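You operate a simulated robot arm through the tools that you are given. There is no shell and no other tool. Be economical: measure what you need, move in short steps, check, and stop when the job is done.

The job below is to be done with a simulated two-armed robot. You get a single attempt, and the scene is never put back.

JOB
Pick up the hand roller with green band with one hand, pass it to the other hand and put it on the top of the pale tray. Set down upright: hand roller with green band.

It is judged by the outcome, as a careful person would: the job done as asked, and still so three seconds after it is handed in. It fails if anything else is knocked over, pushed out of place, dropped, spilled or broken.

ROBOT AND FRAMES
Two 7-joint arms with two-finger parallel grippers on one trunk, on a base that drives. Base frame: it is fixed to the floor where the robot stands at the start and does not move with it; the origin is under the middle of the robot, x ahead of it, y to its left, z up. Units: m, rad, N and s.
The left shoulder is at the start at [0.023, 0.101, 1.399], the right one opposite. With the tool pointing down near the work surface each hand reaches from about 0.1 to 0.36 m from the robot's upright axis, wherever it stands, measured 20 degrees to its own side. Places, roughly: top of the pale tray [-1.1, 1.8, 0.9]. Payload 2.4 kg a hand.
Tool frame (each hand has its own): the origin (TCP) lies between the finger pads and is the grasp point; the fingertips stand 0.024 m ahead of it; z points along the fingers, y is the line along which they close. Largest opening 0.068 m; finger width 0.017, thickness 0.01; the body of the gripper, 0.04 by 0.07 m, starts 0.041 m behind the TCP.
Orientation is that of the tool frame in the base frame, as [roll, pitch, yaw] about the fixed x, y, z axes, in that order (R = Rz(yaw) Ry(pitch) Rx(roll)). With the fingers straight down and closing along the base's y, the tool's x points along the base's -x, its y along +y and its z along -z.

CONTROLS
- The arms move only by the tool move_arm. It takes "left_plan", "right_plan" or both (then of equal length, played together; a hand with none holds still); each is a list of rows, each an object (a shift or turn left out is 0, a gripper value left out holds the last) with "jaw": the opening in per cent of the stroke, from 0 (shut) to 100 (fully open); "linear": the shift along the tool's x, y, z in mm, a list of three; "dr": the turn, a rotation vector about the tool's x, y, z in rad, a list of three. In form: [{"jaw": jaw, "linear": [x, y, z], "dr": [rx, ry, rz]}, ...]. A call has 1 to 20 rows; each row is the pose to reach, as a shift and turn from the pose commanded when the call began, along the tool's axes at that moment. A row lasts 0.2 s, in which the tool goes at most 0.05 m and 0.15 rad; a call with a longer step from one row to the next is refused whole, and so is a gripper value outside its range. Where a pose cannot be reached the arm comes as near as it can. A force on the tool above 40 N (or 10 N above the force at the start of the call, whichever is more), or a blocked arm, ends the call early, and 0.2 s more pass. Each finger travels about 0.072 m/s and halts on what it meets, pressing with about 43 N; the grip force reading is that of the motor and also rises with nothing between the fingers. The clock runs only during rows and for 0.2 s after the last one: add rows that repeat a pose to give the fingers time. The reply holds the time, the measured pose of the TCP, the force on the tool along the base axes, the opening and the grip force, in the units named above and with some noise, with the torque about the TCP (base axes, N m) and any sound that the robot's microphone picked up.
- Cameras (640 x 400 px; columns grow to the right, rows downward): "scene" is now at [0.072, -0.0428, 1.5332]; the picture's right is [-0.58, -0.82, 0.00], its down [-0.65, 0.46, -0.60] and it looks along [0.49, -0.35, -0.80] (base axes); focal length 266 px, centre (320, 200). "left" rides on the left gripper at [0.084, -0.011, -0.075] in its tool frame; the picture's right is [0.13, 0.99, 0.00], its down [-0.60, 0.08, -0.79] and it looks along [-0.79, 0.10, 0.61] (tool axes); focal length 251 px, centre (320, 200). "right" rides on the right gripper at [0.084, 0.011, -0.075] in its tool frame; the picture's right is [-0.13, 0.99, 0.00], its down [-0.60, -0.08, -0.79] and it looks along [-0.79, -0.10, 0.61] (tool axes); focal length 251 px, centre (320, 200). There is no depth. A picture from a camera that has moved, and an enlarged one, comes with that camera's place and axes in the base frame and with its lens.
- camera(camera): a new picture of that camera. No time passes.
- move_column(by): slides the trunk up (or, below 0, down) by that many m; the arms and the scene camera ride with it, the base frame stays. It gives what a move gives, with no picture.
- steer(legs): drives the robot by 1 to 6 legs, each [ahead, left, turn to the left] in m, m and rad, along the robot's own axes; the way and the turn of a leg run together, so that a leg with both is an arc; at most 1.5 m and 3.142 rad a leg. The arms and the cameras ride along, it lands a little off, and it stops where it bumps. It gives what a move gives.
- turn_head(pan, tilt): turns the head with the scene camera to pan (to the left, within 1.501 rad either way) and tilt (down, from -0.506 to 1.204), counted from straight ahead of the robot. It gives what a move gives.
- close_up(camera, box): a new picture of the part [left, top, right, bottom] of that camera's present view, enlarged. No time passes.
- finish_job(): hands the job in; it is judged then, once.

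Go step by step. Nothing tells you exact positions but the pictures and the camera data: compare them with the known pose of the tool, close in by small moves and look again before you grip or let go. The budget is 120 turns and 108 pictures, counting those below and the enlarged ones. Unless the task says otherwise, let go and move clear before handing in, and close with one line.

The tools are called after ">>>" as name(argument=value, ...) on one line, values as JSON. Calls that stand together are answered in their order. move_arm: Moves the arms, as the interface text tells. Its arguments: {"type":"object","properties":{"left_plan":{"type":"array"},"right_plan":{"type":"array"}},"required":[]} The other tools are called the same way: move_column (by) slides the trunk up or down; steer (legs) drives the base; turn_head (pan, tilt) turns the head that bears the scene camera; camera (camera) takes a picture; close_up (camera, box) takes an enlarged picture of a part of a camera's view; finish_job () hands the job in.

At the start:

```text
time_s: 0.0
left_position: [0.2763, -0.0011, 1.0749]
left_ee_rot: [-3.14, 0.0, -3.141]
left_wrist_force: [0.7, 0.6, 0.1]
left_wrist_torque: [0.0, -0.04, -0.02]
left_opening: 0.0679
left_finger_force: 0.1
right_position: [0.3291, -0.322, 1.164]
right_ee_rot: [-3.14, 0.0, -3.14]
right_wrist_force: [0.4, 0.6, -0.3]
right_wrist_torque: [-0.03, -0.01, 0.01]
right_opening: 0.068
right_finger_force: 0.1
trunk travel left (down, up): [-0.612, 0.238]
robot x, y, heading: [-0.0012, -0.0025, 0.0]
head pan, tilt: [-0.614, 0.927]
```

scene: 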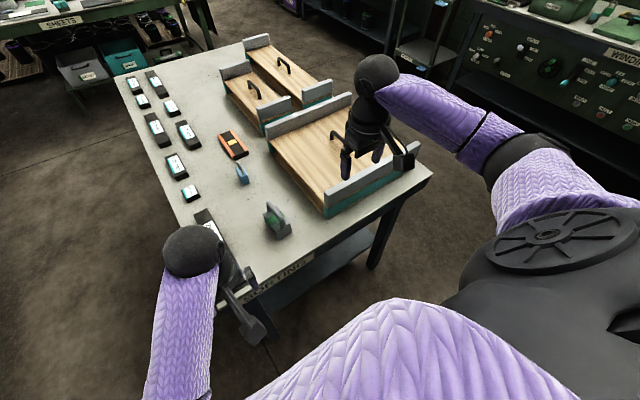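
right: 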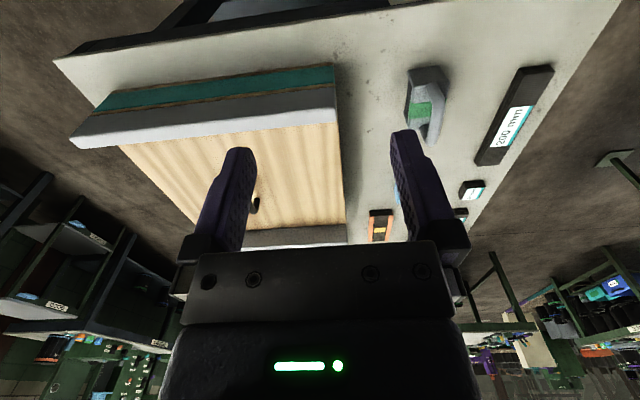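
left: 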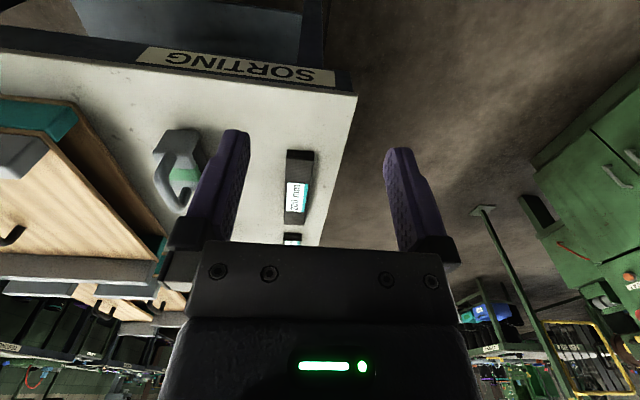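

The roller looks like the grey object with a green patch near the front edge of the table; I'll look closer before measuring it.

>>> close_up(camera="scene", box=[200, 120, 360, 260])

>>> close_up(camera="left", box=[100, 90, 340, 250])

>>> close_up(camera="right", box=[340, 40, 580, 250])

```text
2.86 times, centred on (280, 190) of scene
camera zoom: at [0.072, -0.0428, 1.5332], right [-0.58, -0.82, 0.0], down [-0.65, 0.46, -0.6], along [0.49, -0.35, -0.8], focal length 760 px, centre (434, 229)
```

zoom: 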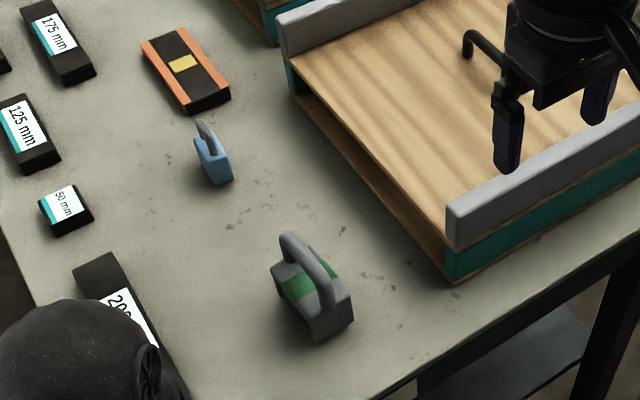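

```text
2.50 times, centred on (220, 170) of left
camera zoom: at [0.1923, -0.0114, 1.1507], right [-0.13, 0.99, 0.0], down [0.6, 0.08, 0.79], along [0.79, 0.1, -0.61], focal length 629 px, centre (570, 275)
```

zoom: 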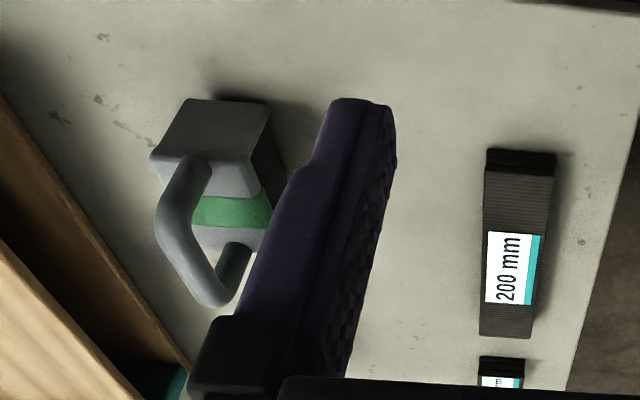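

```text
1.90 times, centred on (460, 145) of right
camera zoom: at [0.2451, -0.3099, 1.2406], right [0.13, 0.99, 0.0], down [0.6, -0.08, 0.79], along [0.79, -0.1, -0.61], focal length 479 px, centre (53, 305)
```

zoom: 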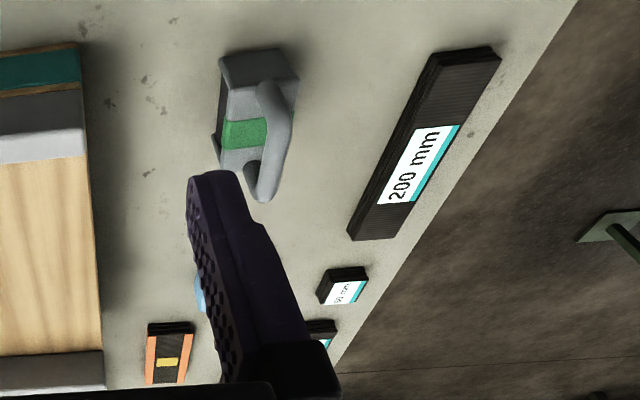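

The roller triangulates to about (0.495, -0.184, 0.88), past reach from here, with the table's front edge near x = 0.35. I'll glance toward the tray, then drive closer.

>>> turn_head(pan=1.5, tilt=0.35)

>>> camera(camera="scene")

>>> turn_head(pan=-0.1, tilt=1.0)

>>> camera(camera="scene")

```text
time_s: 2.0
left_position: [0.2765, -0.0009, 1.0757]
left_ee_rot: [-3.141, 0.0, 3.141]
left_wrist_force: [0.0, 0.6, 0.5]
left_wrist_torque: [-0.04, 0.0, -0.02]
left_opening: 0.0681
left_finger_force: 0.2
right_position: [0.3282, -0.3209, 1.1639]
right_ee_rot: [-3.14, 0.001, -3.139]
right_wrist_force: [-0.7, -0.1, 0.2]
right_wrist_torque: [0.01, 0.01, 0.02]
right_opening: 0.0682
right_finger_force: 0.1
trunk travel left (down, up): [-0.612, 0.238]
robot x, y, heading: [0.0015, 0.002, -0.002]
head pan, tilt: [1.499, 0.351]
```

```text
101 pictures are left
camera scene: at [0.0182, 0.0927, 1.5827], right [1.0, -0.07, 0.0], down [-0.03, -0.34, -0.94], along [0.07, 0.94, -0.34], focal length 266 px, centre (320, 200)
```

scene: 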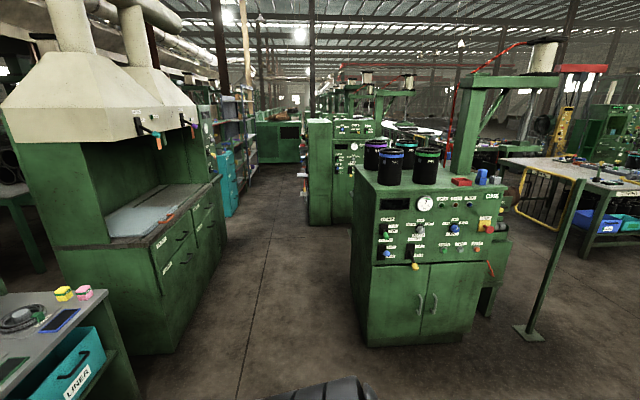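

```text
time_s: 3.7
left_position: [0.2762, -0.0011, 1.0748]
left_ee_rot: [-3.142, 0.0, -3.141]
left_wrist_force: [-0.1, -0.5, -0.7]
left_wrist_torque: [0.0, 0.02, 0.0]
left_opening: 0.0679
left_finger_force: 0.1
right_position: [0.3296, -0.3209, 1.1641]
right_ee_rot: [-3.14, 0.001, -3.14]
right_wrist_force: [0.1, -0.2, -1.2]
right_wrist_torque: [-0.01, -0.01, 0.01]
right_opening: 0.0682
right_finger_force: 0.1
trunk travel left (down, up): [-0.612, 0.238]
robot x, y, heading: [-0.0014, -0.0011, -0.003]
head pan, tilt: [-0.099, 1.0]
```

```text
100 pictures are left
camera scene: at [0.0809, -0.0071, 1.528], right [-0.1, -1.0, 0.0], down [-0.84, 0.08, -0.54], along [0.54, -0.05, -0.84], focal length 266 px, centre (320, 200)
```

scene: 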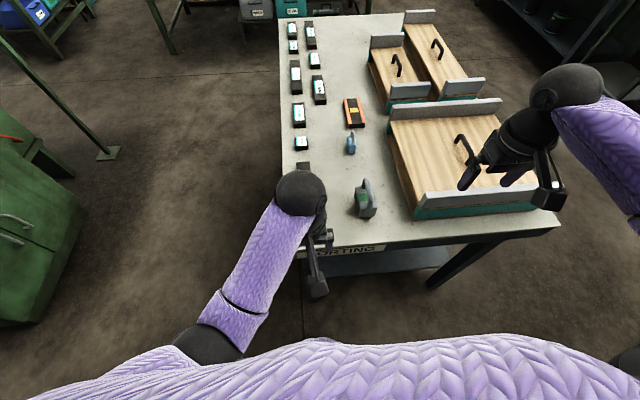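

The way to the table is clear and both hands hang above everything on it. I'll drive a little closer in small legs and look down with the wrist cameras.

>>> steer(legs=[[0.08, -0.04, 0]])

>>> steer(legs=[[0.08, 0, 0]])

>>> camera(camera="scene")

>>> camera(camera="left")

>>> camera(camera="right")

```text
time_s: 4.8
left_position: [0.3568, -0.0421, 1.0742]
left_ee_rot: [3.138, -0.002, 3.141]
left_wrist_force: [0.2, -0.2, -0.3]
left_wrist_torque: [0.0, 0.04, -0.01]
left_opening: 0.068
left_finger_force: 0.0
right_position: [0.4112, -0.3609, 1.163]
right_ee_rot: [3.142, -0.002, 3.141]
right_wrist_force: [0.2, 0.4, 0.9]
right_wrist_torque: [0.0, 0.02, -0.02]
right_opening: 0.0682
right_finger_force: 0.0
trunk travel left (down, up): [-0.612, 0.238]
robot x, y, heading: [0.0778, -0.039, 0.004]
head pan, tilt: [-0.099, 1.0]
```

```text
time_s: 5.8
left_position: [0.437, -0.0405, 1.0752]
left_ee_rot: [3.141, -0.002, -3.141]
left_wrist_force: [0.5, 0.4, 0.4]
left_wrist_torque: [-0.03, 0.02, 0.01]
left_opening: 0.0679
left_finger_force: 0.1
right_position: [0.49, -0.3604, 1.1643]
right_ee_rot: [-3.14, -0.002, -3.141]
right_wrist_force: [0.6, 0.1, 0.8]
right_wrist_torque: [-0.03, 0.07, 0.01]
right_opening: 0.0681
right_finger_force: 0.1
trunk travel left (down, up): [-0.612, 0.238]
robot x, y, heading: [0.1605, -0.0364, 0.005]
head pan, tilt: [-0.099, 1.0]
```

```text
99 pictures are left
camera scene: at [0.2423, -0.0467, 1.5279], right [-0.1, -1.0, 0.0], down [-0.84, 0.08, -0.54], along [0.54, -0.05, -0.84], focal length 266 px, centre (320, 200)
```

scene: 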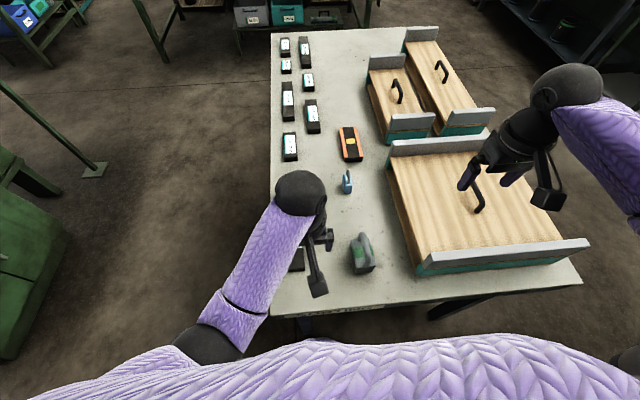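

```text
98 pictures are left
camera left: at [0.3534, -0.0508, 1.1505], right [-0.13, 0.99, 0.0], down [0.61, 0.08, 0.79], along [0.79, 0.1, -0.61], focal length 251 px, centre (320, 200)
```

left: 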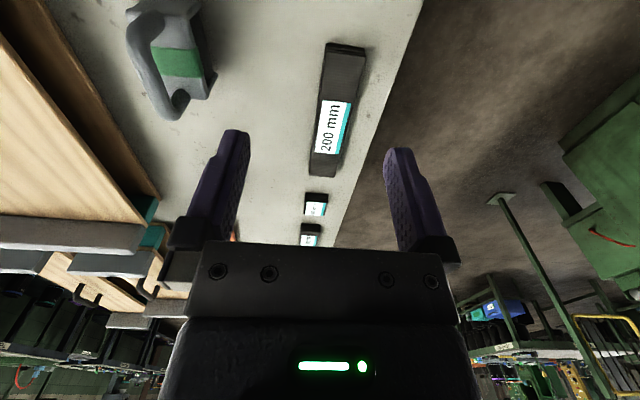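

```text
97 pictures are left
camera right: at [0.4065, -0.3493, 1.2404], right [0.13, 0.99, 0.0], down [0.61, -0.08, 0.79], along [0.79, -0.1, -0.61], focal length 251 px, centre (320, 200)
```

right: 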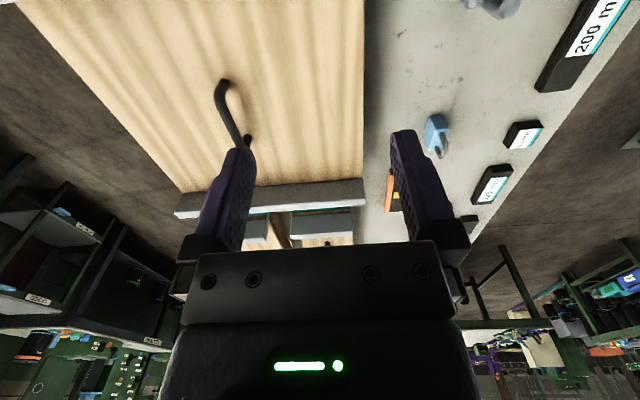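

The drive went cleanly. I'll zoom on the roller from both views to pin down its size, handle direction and height.

>>> close_up(camera="scene", box=[322, 220, 402, 285])

>>> close_up(camera="left", box=[90, 0, 250, 130])

```text
6.15 times, centred on (362, 252) of scene
camera zoom: at [0.2423, -0.0467, 1.5279], right [-0.1, -1.0, 0.0], down [-0.84, 0.08, -0.54], along [0.54, -0.05, -0.84], focal length 1637 px, centre (62, -123)
```

zoom: 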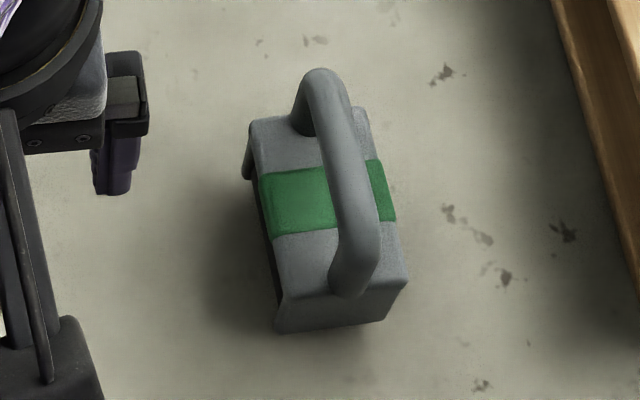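

```text
3.08 times, centred on (170, 65) of left
camera zoom: at [0.3534, -0.0508, 1.1505], right [-0.13, 0.99, 0.0], down [0.61, 0.08, 0.79], along [0.79, 0.1, -0.61], focal length 774 px, centre (782, 615)
```

zoom: 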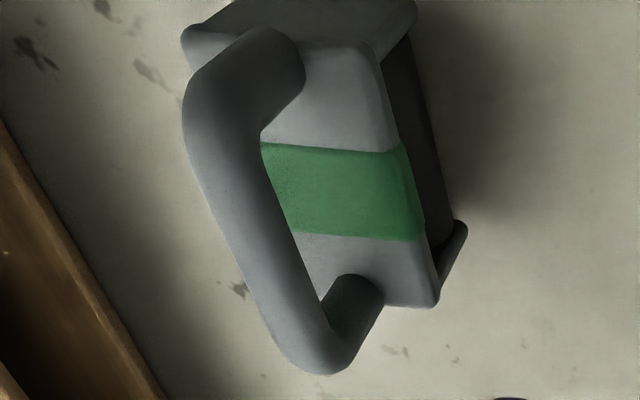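

The bar of the handle runs almost exactly along base x, from about (0.442, -0.179) to (0.521, -0.180) at z ≈ 0.925; the body top is near 0.894. I'll grip the near half with the right hand tilted about 20°, leaving the far half for the left. First I hover and move the left hand out of the way.

>>> move_arm(right_plan=[{"jaw": 100, "linear": [8, 30, 20], "dr": [0, -0.06, 0]}, {"linear": [16, 60, 40], "dr": [0, -0.12, 0]}, {"linear": [25, 90, 60], "dr": [0, -0.18, 0]}, {"linear": [33, 120, 80], "dr": [0, -0.24, 0]}, {"linear": [41, 150, 100], "dr": [0, -0.3, 0]}, {"linear": [50, 181, 120], "dr": [0, -0.35, 0]}, {"linear": [50, 181, 120], "dr": [0, -0.35, 0]}], left_plan=[{"linear": [0, 25, 0]}, {"linear": [0, 50, 0]}, {"linear": [0, 75, 0]}, {"linear": [0, 100, 0]}, {"linear": [0, 125, 0]}, {"linear": [0, 150, 0]}, {"linear": [0, 150, 0]}])

>>> camera(camera="right")

>>> camera(camera="scene")

```text
time_s: 7.4
left_position: [0.4364, 0.1084, 1.0764]
left_ee_rot: [3.141, 0.0, -3.139]
left_wrist_force: [-0.6, 0.4, 0.2]
left_wrist_torque: [0.02, 0.01, -0.02]
left_opening: 0.068
left_finger_force: 0.0
right_position: [0.4369, -0.1781, 1.0439]
right_ee_rot: [-3.141, 0.35, -3.14]
right_wrist_force: [0.0, 0.0, -0.3]
right_wrist_torque: [-0.02, 0.05, 0.0]
right_opening: 0.0681
right_finger_force: 0.0
trunk travel left (down, up): [-0.612, 0.238]
robot x, y, heading: [0.1579, -0.0395, -0.002]
head pan, tilt: [-0.099, 1.0]
```

```text
94 pictures are left
camera right: at [0.3329, -0.1687, 1.0862], right [0.12, 0.99, 0.04], down [0.3, -0.08, 0.95], along [0.95, -0.1, -0.3], focal length 251 px, centre (320, 200)
```

right: 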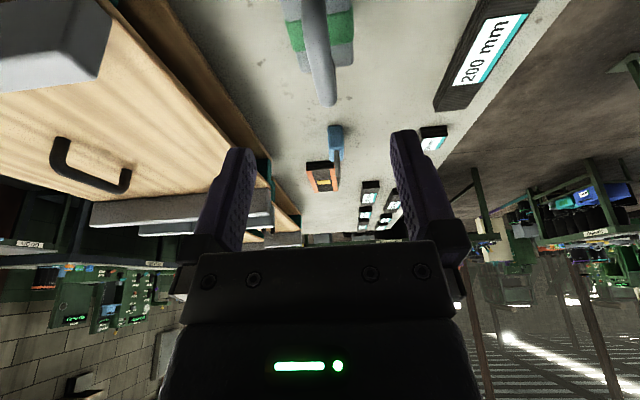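

```text
93 pictures are left
camera scene: at [0.241, -0.047, 1.528], right [-0.1, -1.0, 0.0], down [-0.84, 0.08, -0.54], along [0.54, -0.05, -0.84], focal length 266 px, centre (320, 200)
```

scene: 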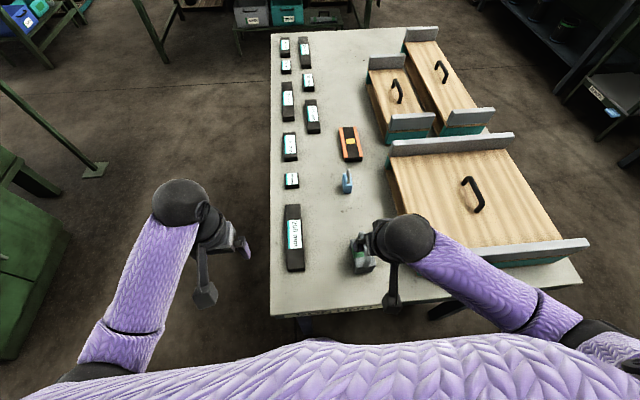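

The right hand is centred over the bar (bar line y ≈ -0.1785). I'll come down to just above the grip height and check from other views.

>>> move_arm(right_plan=[{"linear": [2, 0, 30]}, {"linear": [4, -1, 60]}, {"linear": [5, -1, 87]}, {"linear": [5, -1, 87]}])

>>> close_up(camera="right", box=[200, 0, 460, 160])

>>> close_up(camera="left", box=[0, 0, 240, 150])

>>> close_up(camera="scene", box=[320, 200, 440, 300])

```text
time_s: 8.4
left_position: [0.4361, 0.1108, 1.0755]
left_ee_rot: [-3.141, 0.0, -3.14]
left_wrist_force: [0.0, -0.8, 0.0]
left_wrist_torque: [-0.01, 0.0, -0.01]
left_opening: 0.0681
left_finger_force: 0.1
right_position: [0.4647, -0.181, 0.9617]
right_ee_rot: [-3.14, 0.35, -3.14]
right_wrist_force: [0.0, 0.0, -0.2]
right_wrist_torque: [-0.02, 0.02, 0.0]
right_opening: 0.0682
right_finger_force: 0.0
trunk travel left (down, up): [-0.612, 0.238]
robot x, y, heading: [0.1587, -0.0394, 0.001]
head pan, tilt: [-0.099, 1.0]
```

```text
2.46 times, centred on (330, 80) of right
camera zoom: at [0.3599, -0.171, 1.0037], right [0.12, 0.99, 0.04], down [0.3, -0.08, 0.95], along [0.95, -0.1, -0.3], focal length 619 px, centre (295, 495)
```

zoom: 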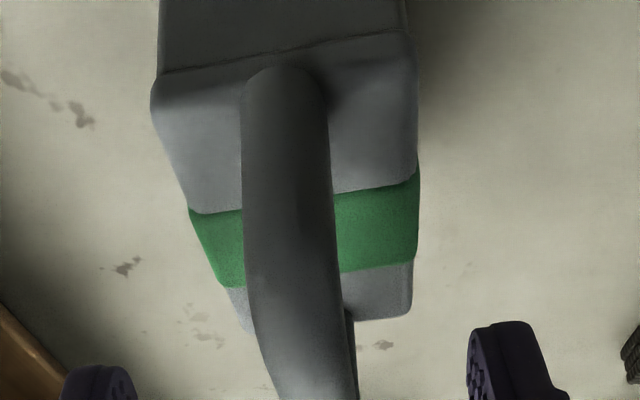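

```text
2.67 times, centred on (120, 75) of left
camera zoom: at [0.3525, 0.0992, 1.151], right [-0.13, 0.99, 0.0], down [0.6, 0.08, 0.79], along [0.79, 0.1, -0.61], focal length 670 px, centre (853, 533)
```

zoom: 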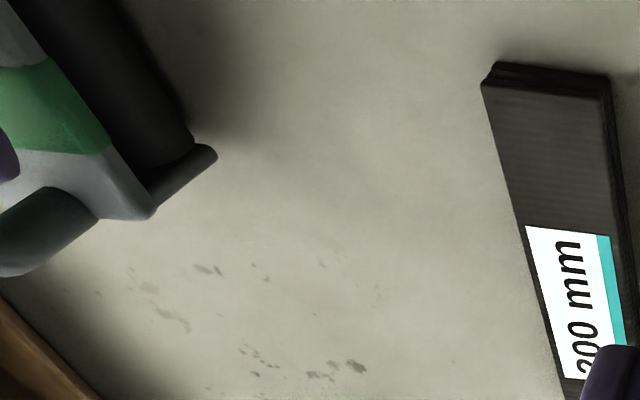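

```text
4.00 times, centred on (380, 250) of scene
camera zoom: at [0.2408, -0.0466, 1.528], right [-0.1, -1.0, 0.0], down [-0.84, 0.08, -0.54], along [0.54, -0.05, -0.84], focal length 1064 px, centre (80, 0)
```

zoom: 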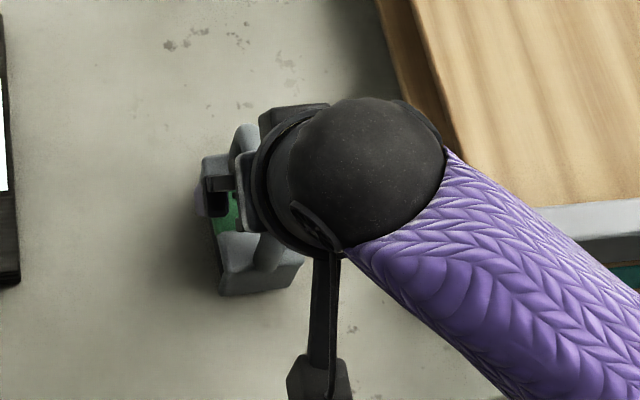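

Alignment holds: the bar sits midway between the open fingers. I'll lower 33 mm and close on the bar.

>>> move_arm(right_plan=[{"linear": [6, 1, 16]}, {"linear": [11.5, 1.5, 31.5]}, {"linear": [11.5, 1.5, 31.5]}, {"jaw": 50, "linear": [11.5, 1.5, 31.5]}, {"jaw": 0, "linear": [11.5, 1.5, 31.5]}, {"jaw": 0, "linear": [11.5, 1.5, 31.5]}, {"jaw": 0, "linear": [11.5, 1.5, 31.5]}, {"jaw": 0, "linear": [11.5, 1.5, 31.5]}])

>>> close_up(camera="right", box=[200, 0, 460, 160])

```text
time_s: 10.2
left_position: [0.4369, 0.1078, 1.0758]
left_ee_rot: [3.142, 0.0, -3.138]
left_wrist_force: [-0.7, 0.3, -0.2]
left_wrist_torque: [-0.01, 0.01, -0.01]
left_opening: 0.0682
left_finger_force: 0.0
right_position: [0.463, -0.1798, 0.9278]
right_ee_rot: [-3.14, 0.349, -3.141]
right_wrist_force: [0.2, 0.6, 0.6]
right_wrist_torque: [0.04, -0.04, 0.01]
right_opening: 0.0493
right_finger_force: 43.5
trunk travel left (down, up): [-0.612, 0.238]
robot x, y, heading: [0.1589, -0.0392, 0.006]
head pan, tilt: [-0.099, 1.0]
```

```text
2.46 times, centred on (330, 80) of right
camera zoom: at [0.3592, -0.1689, 0.9699], right [0.12, 0.99, 0.04], down [0.3, -0.08, 0.95], along [0.95, -0.1, -0.3], focal length 619 px, centre (295, 495)
```

zoom: 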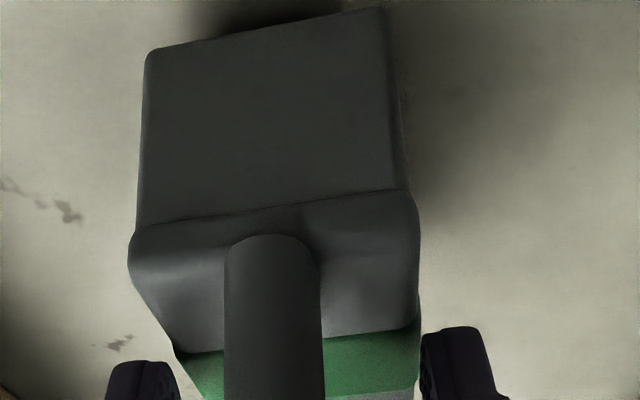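

The opening stopped at 49 mm, so the fingertips closed on the body's shoulders rather than the bar; the body top is nearer 0.905. I'll open, rise 13 mm and close on the bar.

>>> move_arm(right_plan=[{"jaw": 100}, {"jaw": 100}, {"jaw": 100, "linear": [-2.2, 0, -6]}, {"jaw": 100, "linear": [-4.5, 0, -12.2]}, {"jaw": 100, "linear": [-4.5, 0, -12.2]}, {"jaw": 40, "linear": [-4.5, 0, -12.2]}, {"jaw": 0, "linear": [-4.5, 0, -12.2]}, {"jaw": 0, "linear": [-4.5, 0, -12.2]}, {"jaw": 0, "linear": [-4.5, 0, -12.2]}, {"jaw": 0, "linear": [-4.5, 0, -12.2]}])

>>> camera(camera="right")

>>> close_up(camera="scene", box=[320, 200, 440, 300])

```text
time_s: 12.4
left_position: [0.4361, 0.1102, 1.0754]
left_ee_rot: [-3.141, 0.0, -3.139]
left_wrist_force: [-0.2, -0.1, 0.0]
left_wrist_torque: [-0.01, 0.02, -0.02]
left_opening: 0.0679
left_finger_force: 0.0
right_position: [0.464, -0.1802, 0.941]
right_ee_rot: [-3.139, 0.347, -3.141]
right_wrist_force: [-0.2, -1.4, 0.4]
right_wrist_torque: [0.0, -0.04, -0.01]
right_opening: 0.0152
right_finger_force: 34.0
trunk travel left (down, up): [-0.612, 0.238]
robot x, y, heading: [0.1561, -0.0416, -0.0]
head pan, tilt: [-0.099, 1.0]
```

```text
88 pictures are left
camera right: at [0.3599, -0.1688, 0.9838], right [0.12, 0.99, 0.04], down [0.3, -0.08, 0.95], along [0.95, -0.1, -0.3], focal length 251 px, centre (320, 200)
```

right: 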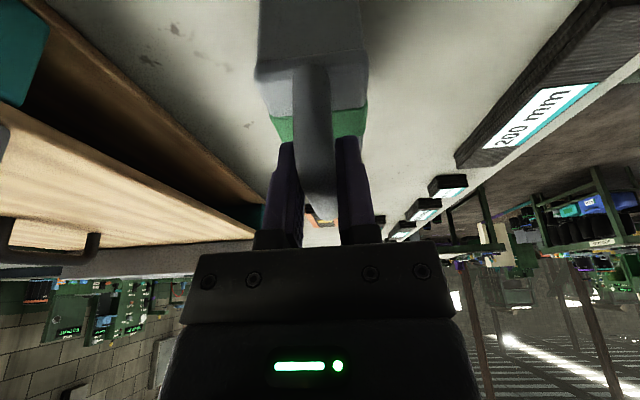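

```text
4.00 times, centred on (380, 250) of scene
camera zoom: at [0.2408, -0.0466, 1.528], right [-0.1, -1.0, 0.0], down [-0.84, 0.08, -0.54], along [0.54, -0.05, -0.84], focal length 1064 px, centre (80, 0)
```

zoom: 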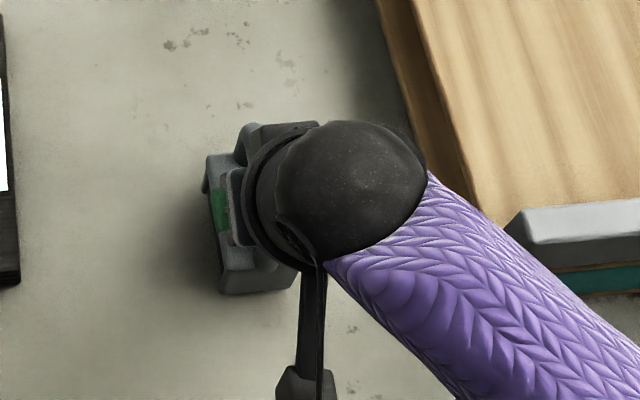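

The fingers stopped at 15 mm, on the bar. I'll lift and check that it hangs level.

>>> move_arm(right_plan=[{"jaw": 0, "linear": [-3.4, 0, -9.4]}, {"linear": [-10, 0, -28]}, {"linear": [-20, 0, -56]}, {"linear": [-34, 0, -94]}, {"linear": [-48, 0, -132]}, {"linear": [-48, 0, -132]}])

>>> camera(camera="right")

>>> camera(camera="left")

>>> camera(camera="scene")

```text
time_s: 13.8
left_position: [0.4367, 0.109, 1.077]
left_ee_rot: [-3.141, -0.001, -3.138]
left_wrist_force: [0.7, -0.2, -0.4]
left_wrist_torque: [0.05, -0.01, 0.01]
left_opening: 0.068
left_finger_force: 0.0
right_position: [0.4643, -0.1784, 1.0826]
right_ee_rot: [-3.138, 0.35, -3.14]
right_wrist_force: [-0.1, -1.1, -3.1]
right_wrist_torque: [-0.02, 0.02, 0.02]
right_opening: 0.0149
right_finger_force: 34.4
trunk travel left (down, up): [-0.612, 0.238]
robot x, y, heading: [0.1601, -0.0405, 0.001]
head pan, tilt: [-0.099, 1.0]
```

```text
86 pictures are left
camera right: at [0.3605, -0.168, 1.125], right [0.12, 0.99, 0.04], down [0.3, -0.08, 0.95], along [0.95, -0.1, -0.3], focal length 251 px, centre (320, 200)
```

right: 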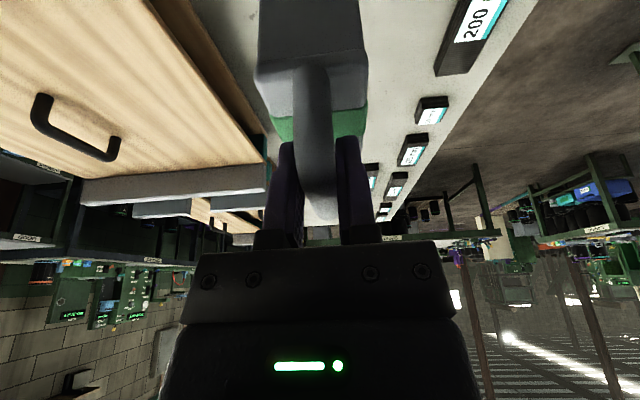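

```text
85 pictures are left
camera left: at [0.3527, 0.0992, 1.1509], right [-0.13, 0.99, 0.0], down [0.6, 0.08, 0.79], along [0.79, 0.1, -0.61], focal length 251 px, centre (320, 200)
```

left: 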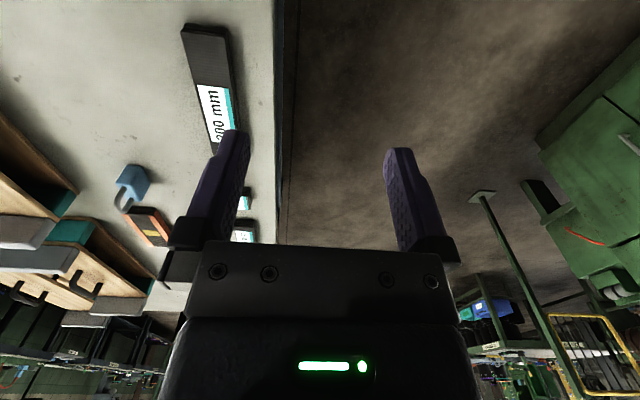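

```text
84 pictures are left
camera scene: at [0.241, -0.0466, 1.5279], right [-0.1, -1.0, 0.0], down [-0.84, 0.08, -0.54], along [0.54, -0.05, -0.84], focal length 266 px, centre (320, 200)
```

scene: 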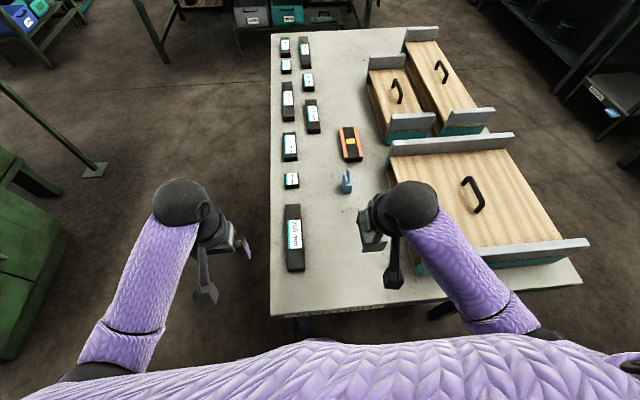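

The roller hangs level (about 0.3 kg). Next both wrists turn so the bar lies left–right: right hand yaws +90° and moves to the middle, left hand yaws -90° and waits at the left.

>>> move_arm(right_plan=[{"jaw": 0, "linear": [-1, 11, -2.5], "dr": [-0.049, 0, -0.134]}, {"linear": [-2, 22, -5], "dr": [-0.098, 0, -0.268]}, {"linear": [-3, 33, -7.5], "dr": [-0.147, 0, -0.402]}, {"linear": [-4, 44, -10], "dr": [-0.196, 0, -0.536]}, {"linear": [-5, 55, -12.5], "dr": [-0.245, 0, -0.671]}, {"linear": [-6, 66, -15], "dr": [-0.294, 0, -0.805]}, {"linear": [-7, 77, -17.5], "dr": [-0.343, 0, -0.939]}, {"linear": [-8, 88, -20], "dr": [-0.392, 0, -1.073]}, {"linear": [-9, 99, -23], "dr": [-0.441, 0, -1.207]}, {"linear": [-10, 110, -26], "dr": [-0.49, 0, -1.341]}, {"linear": [-10.3, 119, -28], "dr": [-0.539, 0, -1.476]}, {"linear": [-10.3, 119, -28], "dr": [-0.539, 0, -1.476]}], left_plan=[{"linear": [-2, 5, -5], "dr": [0, 0, 0.143]}, {"linear": [-4, 10, -10], "dr": [0, 0, 0.286]}, {"linear": [-6, 15, -15], "dr": [0, 0, 0.429]}, {"linear": [-8, 20, -20], "dr": [0, 0, 0.572]}, {"linear": [-10, 25, -25], "dr": [0, 0, 0.715]}, {"linear": [-12, 30, -30], "dr": [0, 0, 0.858]}, {"linear": [-14, 35, -35], "dr": [0, 0, 1.0]}, {"linear": [-16, 40, -40], "dr": [0, 0, 1.143]}, {"linear": [-19, 45, -45], "dr": [0, 0, 1.286]}, {"linear": [-22, 50, -50], "dr": [0, 0, 1.429]}, {"linear": [-24, 55, -55], "dr": [0, 0, 1.571]}, {"linear": [-24, 55, -55], "dr": [0, 0, 1.571]}])

>>> camera(camera="scene")

>>> camera(camera="left")

```text
time_s: 16.4
left_position: [0.4605, 0.165, 1.1306]
left_ee_rot: [-3.142, 0.0, 1.57]
left_wrist_force: [-0.9, 0.0, 0.6]
left_wrist_torque: [0.02, -0.03, -0.01]
left_opening: 0.0681
left_finger_force: 0.1
right_position: [0.4629, -0.0586, 1.1103]
right_ee_rot: [3.142, 0.349, -1.568]
right_wrist_force: [0.7, 0.2, -2.7]
right_wrist_torque: [-0.02, 0.0, -0.02]
right_opening: 0.015
right_finger_force: 35.2
trunk travel left (down, up): [-0.612, 0.238]
robot x, y, heading: [0.1573, -0.0435, -0.001]
head pan, tilt: [-0.099, 1.0]
```

```text
83 pictures are left
camera scene: at [0.241, -0.0466, 1.5279], right [-0.1, -1.0, 0.0], down [-0.84, 0.08, -0.54], along [0.54, -0.05, -0.84], focal length 266 px, centre (320, 200)
```

scene: 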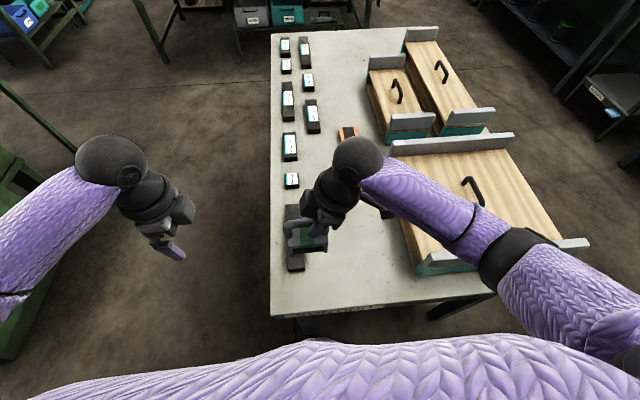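

```text
82 pictures are left
camera left: at [0.45, 0.2502, 1.2061], right [0.99, 0.13, 0.0], down [0.08, -0.6, 0.79], along [0.1, -0.79, -0.61], focal length 251 px, centre (320, 200)
```

left: 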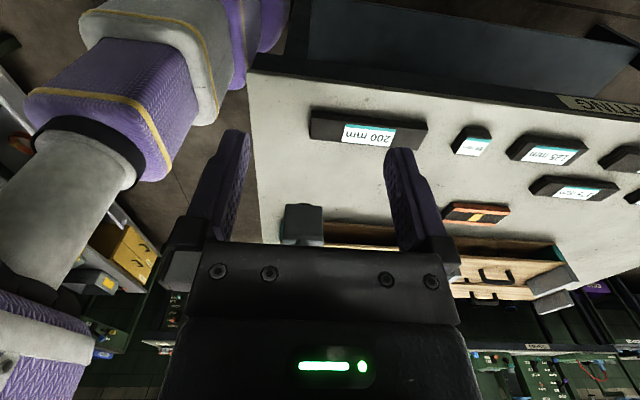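

The bar now lies along y, centred near (0.463, -0.041), z ≈ 1.10, with the free half on the left. I'll bring the left hand above that half, tilted inward.

>>> move_arm(left_plan=[{"jaw": 100, "linear": [-33, 0.5, -20], "dr": [0, -0.054, 0]}, {"linear": [-66, 1, -40], "dr": [0, -0.108, 0]}, {"linear": [-99, 1.5, -54], "dr": [0, -0.162, 0]}, {"linear": [-132, 2, -54], "dr": [0, -0.216, 0]}, {"linear": [-166, 2.5, -54], "dr": [0, -0.27, 0]}, {"linear": [-166, 2.5, -54], "dr": [0, -0.27, 0]}])

>>> camera(camera="left")

>>> camera(camera="right")

>>> close_up(camera="scene", box=[220, 120, 420, 280])

```text
time_s: 17.8
left_position: [0.4628, -0.0022, 1.1839]
left_ee_rot: [-3.14, 0.27, 1.572]
left_wrist_force: [-0.3, -0.8, 0.0]
left_wrist_torque: [-0.01, 0.0, 0.0]
left_opening: 0.0679
left_finger_force: 0.1
right_position: [0.4634, -0.0589, 1.1088]
right_ee_rot: [-3.14, 0.348, -1.568]
right_wrist_force: [-0.6, 0.3, -2.2]
right_wrist_torque: [-0.08, -0.02, 0.0]
right_opening: 0.0152
right_finger_force: 34.2
trunk travel left (down, up): [-0.612, 0.238]
robot x, y, heading: [0.156, -0.0427, -0.006]
head pan, tilt: [-0.099, 1.0]
```

```text
81 pictures are left
camera left: at [0.4511, 0.1002, 1.2341], right [0.99, 0.13, -0.04], down [0.08, -0.37, 0.93], along [0.1, -0.92, -0.38], focal length 251 px, centre (320, 200)
```

left: 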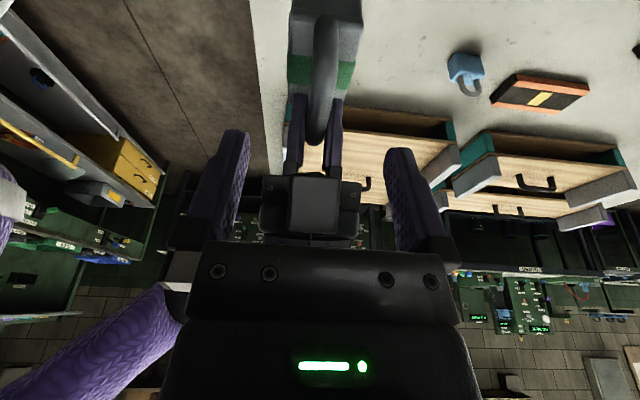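

```text
80 pictures are left
camera right: at [0.4528, -0.1638, 1.1527], right [-0.99, 0.12, 0.04], down [0.08, 0.3, 0.95], along [0.1, 0.95, -0.3], focal length 251 px, centre (320, 200)
```

right: 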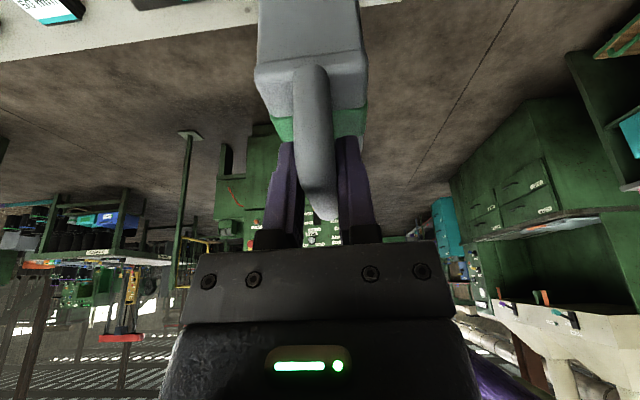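

```text
2.50 times, centred on (320, 200) of scene
camera zoom: at [0.241, -0.0461, 1.5279], right [-0.1, -1.0, 0.0], down [-0.84, 0.08, -0.54], along [0.54, -0.05, -0.84], focal length 665 px, centre (320, 200)
```

zoom: 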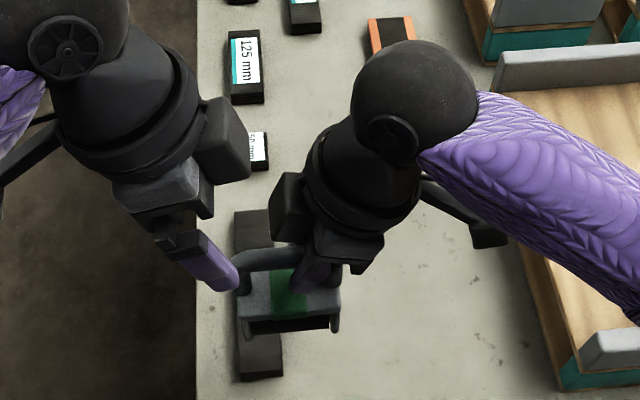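

Each gripper has a box on its inner side, so a 15° lean would make the two hands touch. I'll lean the left hand to 45° and pull it back along its own approach line before going in.

>>> move_arm(left_plan=[{"linear": [14, 0, 1], "dr": [0, -0.12, 0]}, {"linear": [27, 0, 3], "dr": [0, -0.25, 0]}, {"linear": [38, 0, 4], "dr": [0, -0.385, 0]}, {"linear": [49.4, 0, 6], "dr": [0, -0.515, 0]}, {"linear": [49.4, 0, 6], "dr": [0, -0.515, 0]}])

>>> camera(camera="left")

>>> close_up(camera="scene", box=[220, 120, 420, 280])

```text
time_s: 19.0
left_position: [0.4625, 0.0424, 1.1656]
left_ee_rot: [3.141, 0.785, 1.572]
left_wrist_force: [0.0, -1.1, -0.2]
left_wrist_torque: [-0.02, -0.01, -0.03]
left_opening: 0.068
left_finger_force: 0.1
right_position: [0.4623, -0.059, 1.1095]
right_ee_rot: [-3.141, 0.349, -1.569]
right_wrist_force: [-0.5, -0.7, -2.1]
right_wrist_torque: [-0.02, 0.03, 0.01]
right_opening: 0.0147
right_finger_force: 34.3
trunk travel left (down, up): [-0.612, 0.238]
robot x, y, heading: [0.1611, -0.0365, -0.001]
head pan, tilt: [-0.099, 1.0]
```

```text
78 pictures are left
camera left: at [0.4519, 0.1574, 1.1594], right [0.99, 0.09, -0.09], down [0.08, 0.13, 0.99], along [0.1, -0.99, 0.13], focal length 251 px, centre (320, 200)
```

left: 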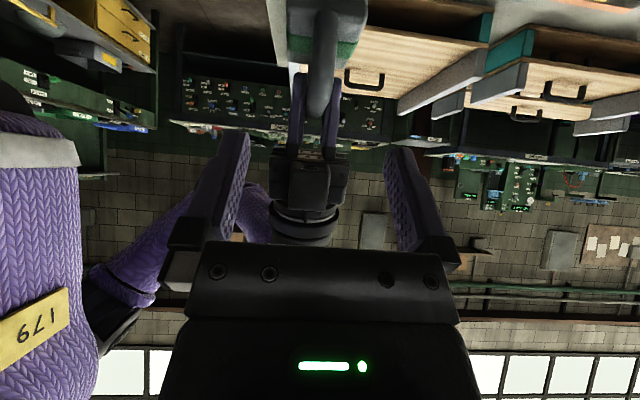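

```text
2.50 times, centred on (320, 200) of scene
camera zoom: at [0.2412, -0.0466, 1.5279], right [-0.1, -1.0, 0.0], down [-0.84, 0.08, -0.54], along [0.54, -0.05, -0.84], focal length 665 px, centre (320, 200)
```

zoom: 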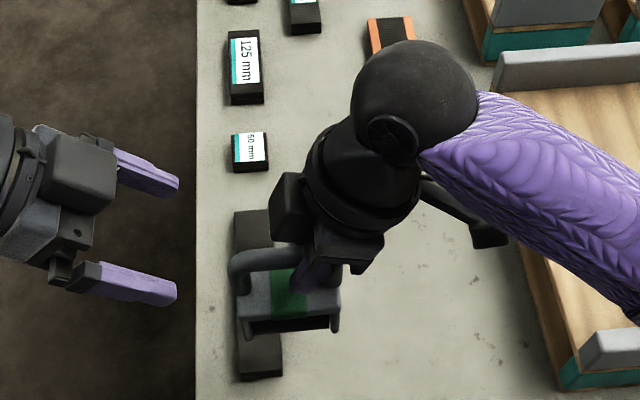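

The free end of the bar lines up between the open left fingers; its centre is about z = 1.112. I'll go in most of the way and check.

>>> move_arm(left_plan=[{"linear": [-7.4, 0.5, 10]}, {"linear": [-7.4, 0.5, 30]}, {"linear": [-7.4, 0.5, 50]}, {"linear": [-7.4, 0.5, 50]}])

>>> camera(camera="left")

>>> camera(camera="right")

>>> close_up(camera="scene", box=[220, 120, 420, 280])

```text
time_s: 20.0
left_position: [0.4637, 0.0022, 1.1349]
left_ee_rot: [-3.14, 0.785, 1.571]
left_wrist_force: [0.4, 1.4, -0.7]
left_wrist_torque: [0.0, -0.01, -0.02]
left_opening: 0.068
left_finger_force: 0.0
right_position: [0.4632, -0.0592, 1.1107]
right_ee_rot: [-3.141, 0.349, -1.57]
right_wrist_force: [-0.3, -0.2, -3.0]
right_wrist_torque: [-0.03, 0.02, 0.0]
right_opening: 0.0151
right_finger_force: 34.3
trunk travel left (down, up): [-0.612, 0.238]
robot x, y, heading: [0.1605, -0.041, 0.001]
head pan, tilt: [-0.099, 1.0]
```

```text
76 pictures are left
camera left: at [0.4531, 0.1167, 1.1291], right [0.99, 0.09, -0.09], down [0.08, 0.13, 0.99], along [0.1, -0.99, 0.12], focal length 251 px, centre (320, 200)
```

left: 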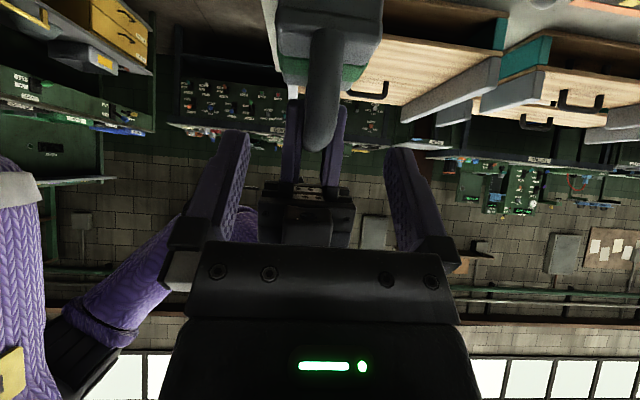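

```text
75 pictures are left
camera right: at [0.4529, -0.1639, 1.1527], right [-0.99, 0.12, 0.04], down [0.08, 0.3, 0.95], along [0.1, 0.95, -0.3], focal length 251 px, centre (320, 200)
```

right: 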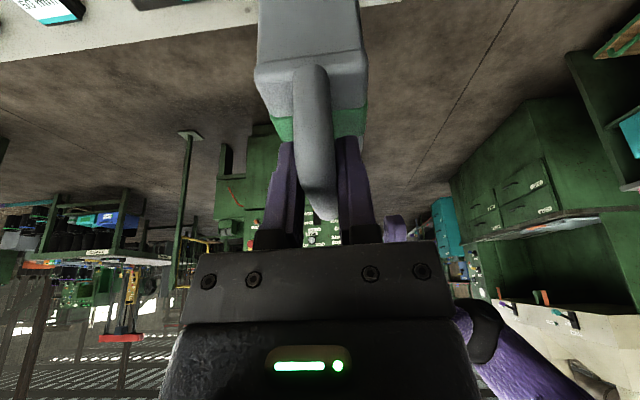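

```text
2.50 times, centred on (320, 200) of scene
camera zoom: at [0.241, -0.0463, 1.5279], right [-0.1, -1.0, 0.0], down [-0.84, 0.08, -0.54], along [0.54, -0.05, -0.84], focal length 665 px, centre (320, 200)
```

zoom: 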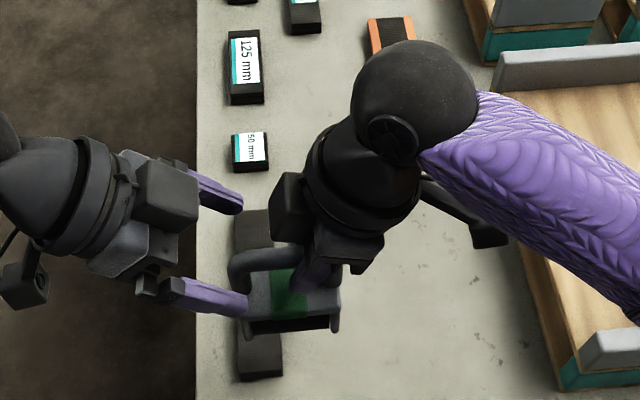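

The bar sits cleanly between the left fingers and the gripper boxes keep a good gap. I'll go the last 21 mm and close the left hand while the right still holds.

>>> move_arm(left_plan=[{"jaw": 100, "linear": [0, 0, 11]}, {"jaw": 100, "linear": [0.5, 0, 21]}, {"jaw": 100, "linear": [0.5, 0, 21]}, {"jaw": 50, "linear": [0.5, 0, 21]}, {"jaw": 0, "linear": [0.5, 0, 21]}, {"jaw": 0, "linear": [0.5, 0, 21]}, {"jaw": 0, "linear": [0.5, 0, 21]}, {"jaw": 0, "linear": [0.5, 0, 21]}])

>>> camera(camera="left")

>>> close_up(camera="scene", box=[220, 120, 420, 280])

```text
time_s: 21.8
left_position: [0.4622, -0.0111, 1.1193]
left_ee_rot: [-3.139, 0.785, 1.573]
left_wrist_force: [-6.2, -0.8, 2.0]
left_wrist_torque: [-0.1, 0.07, -0.2]
left_opening: 0.0155
left_finger_force: 34.8
right_position: [0.4645, -0.0598, 1.1094]
right_ee_rot: [3.141, 0.348, -1.569]
right_wrist_force: [6.2, 0.6, -4.4]
right_wrist_torque: [-0.06, 0.0, -0.14]
right_opening: 0.015
right_finger_force: 34.9
trunk travel left (down, up): [-0.612, 0.238]
robot x, y, heading: [0.1581, -0.0386, 0.004]
head pan, tilt: [-0.099, 1.0]
```

```text
73 pictures are left
camera left: at [0.4526, 0.1033, 1.1143], right [0.99, 0.09, -0.09], down [0.08, 0.13, 0.99], along [0.1, -0.99, 0.12], focal length 251 px, centre (320, 200)
```

left: 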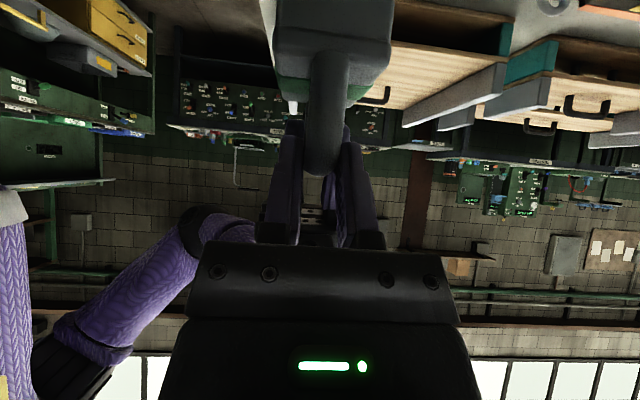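

```text
2.50 times, centred on (320, 200) of scene
camera zoom: at [0.2411, -0.0465, 1.5279], right [-0.1, -1.0, 0.0], down [-0.84, 0.08, -0.54], along [0.54, -0.05, -0.84], focal length 665 px, centre (320, 200)
```

zoom: 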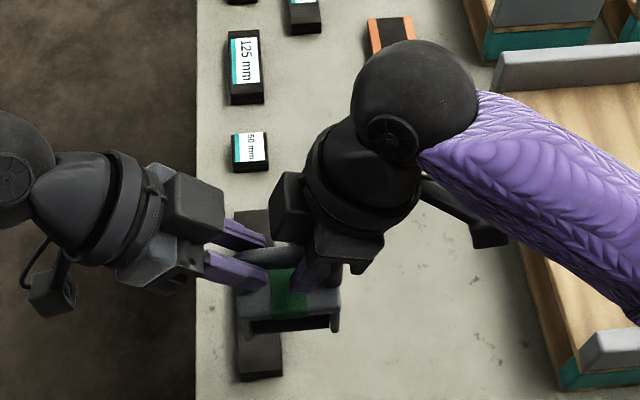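

Both hands hold the bar (15 mm openings). I'll open the right and draw it straight back along its fingers.

>>> move_arm(right_plan=[{"jaw": 40}, {"jaw": 80}, {"jaw": 80}, {"jaw": 80}, {"jaw": 80, "linear": [3, 0, -15]}, {"jaw": 80, "linear": [10, 0, -40]}, {"jaw": 80, "linear": [30, 0, -70]}, {"jaw": 80, "linear": [55, 0, -100]}, {"jaw": 80, "linear": [90, 0, -110]}, {"jaw": 80, "linear": [90, 0, -110]}])

>>> camera(camera="left")

>>> camera(camera="right")

>>> camera(camera="scene")

```text
time_s: 24.0
left_position: [0.465, -0.01, 1.1201]
left_ee_rot: [-3.14, 0.786, 1.574]
left_wrist_force: [0.1, 0.2, 0.2]
left_wrist_torque: [0.09, 0.02, -0.01]
left_opening: 0.0155
left_finger_force: 34.8
right_position: [0.4623, -0.1836, 1.1822]
right_ee_rot: [-3.141, 0.349, -1.57]
right_wrist_force: [0.7, 0.5, -0.3]
right_wrist_torque: [0.06, 0.03, -0.01]
right_opening: 0.0541
right_finger_force: 0.0
trunk travel left (down, up): [-0.612, 0.238]
robot x, y, heading: [0.161, -0.0397, 0.001]
head pan, tilt: [-0.099, 1.0]
```

```text
71 pictures are left
camera left: at [0.4529, 0.1037, 1.1143], right [0.99, 0.09, -0.09], down [0.08, 0.13, 0.99], along [0.1, -0.99, 0.12], focal length 251 px, centre (320, 200)
```

left: 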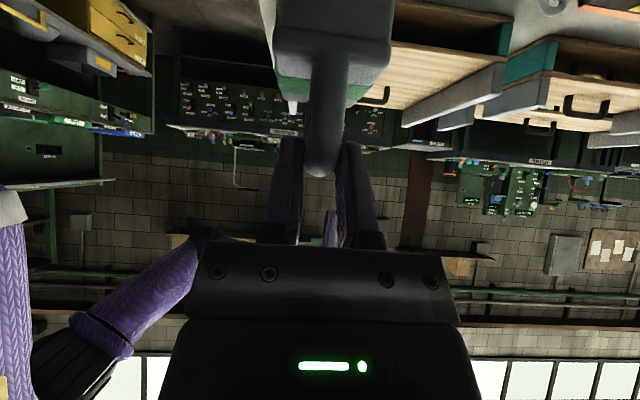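

```text
70 pictures are left
camera right: at [0.4535, -0.289, 1.2259], right [-0.99, 0.12, 0.04], down [0.08, 0.3, 0.95], along [0.1, 0.95, -0.3], focal length 251 px, centre (320, 200)
```

right: 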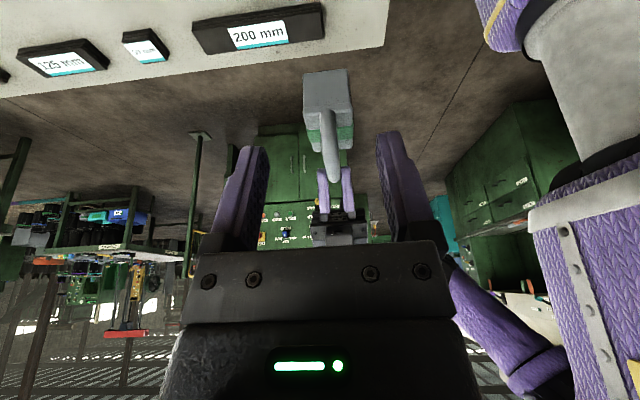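

```text
69 pictures are left
camera scene: at [0.2413, -0.0461, 1.5279], right [-0.1, -1.0, 0.0], down [-0.84, 0.08, -0.54], along [0.54, -0.05, -0.84], focal length 266 px, centre (320, 200)
```

scene: 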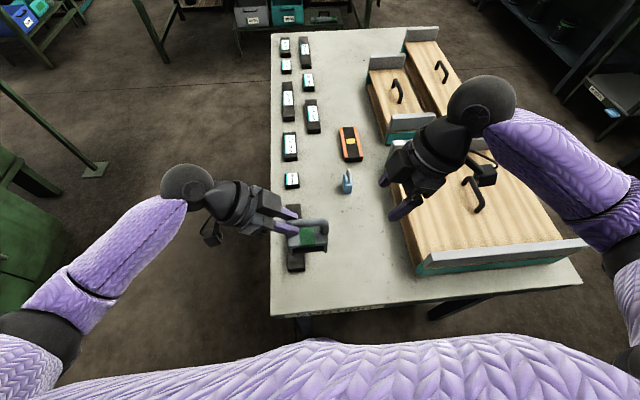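

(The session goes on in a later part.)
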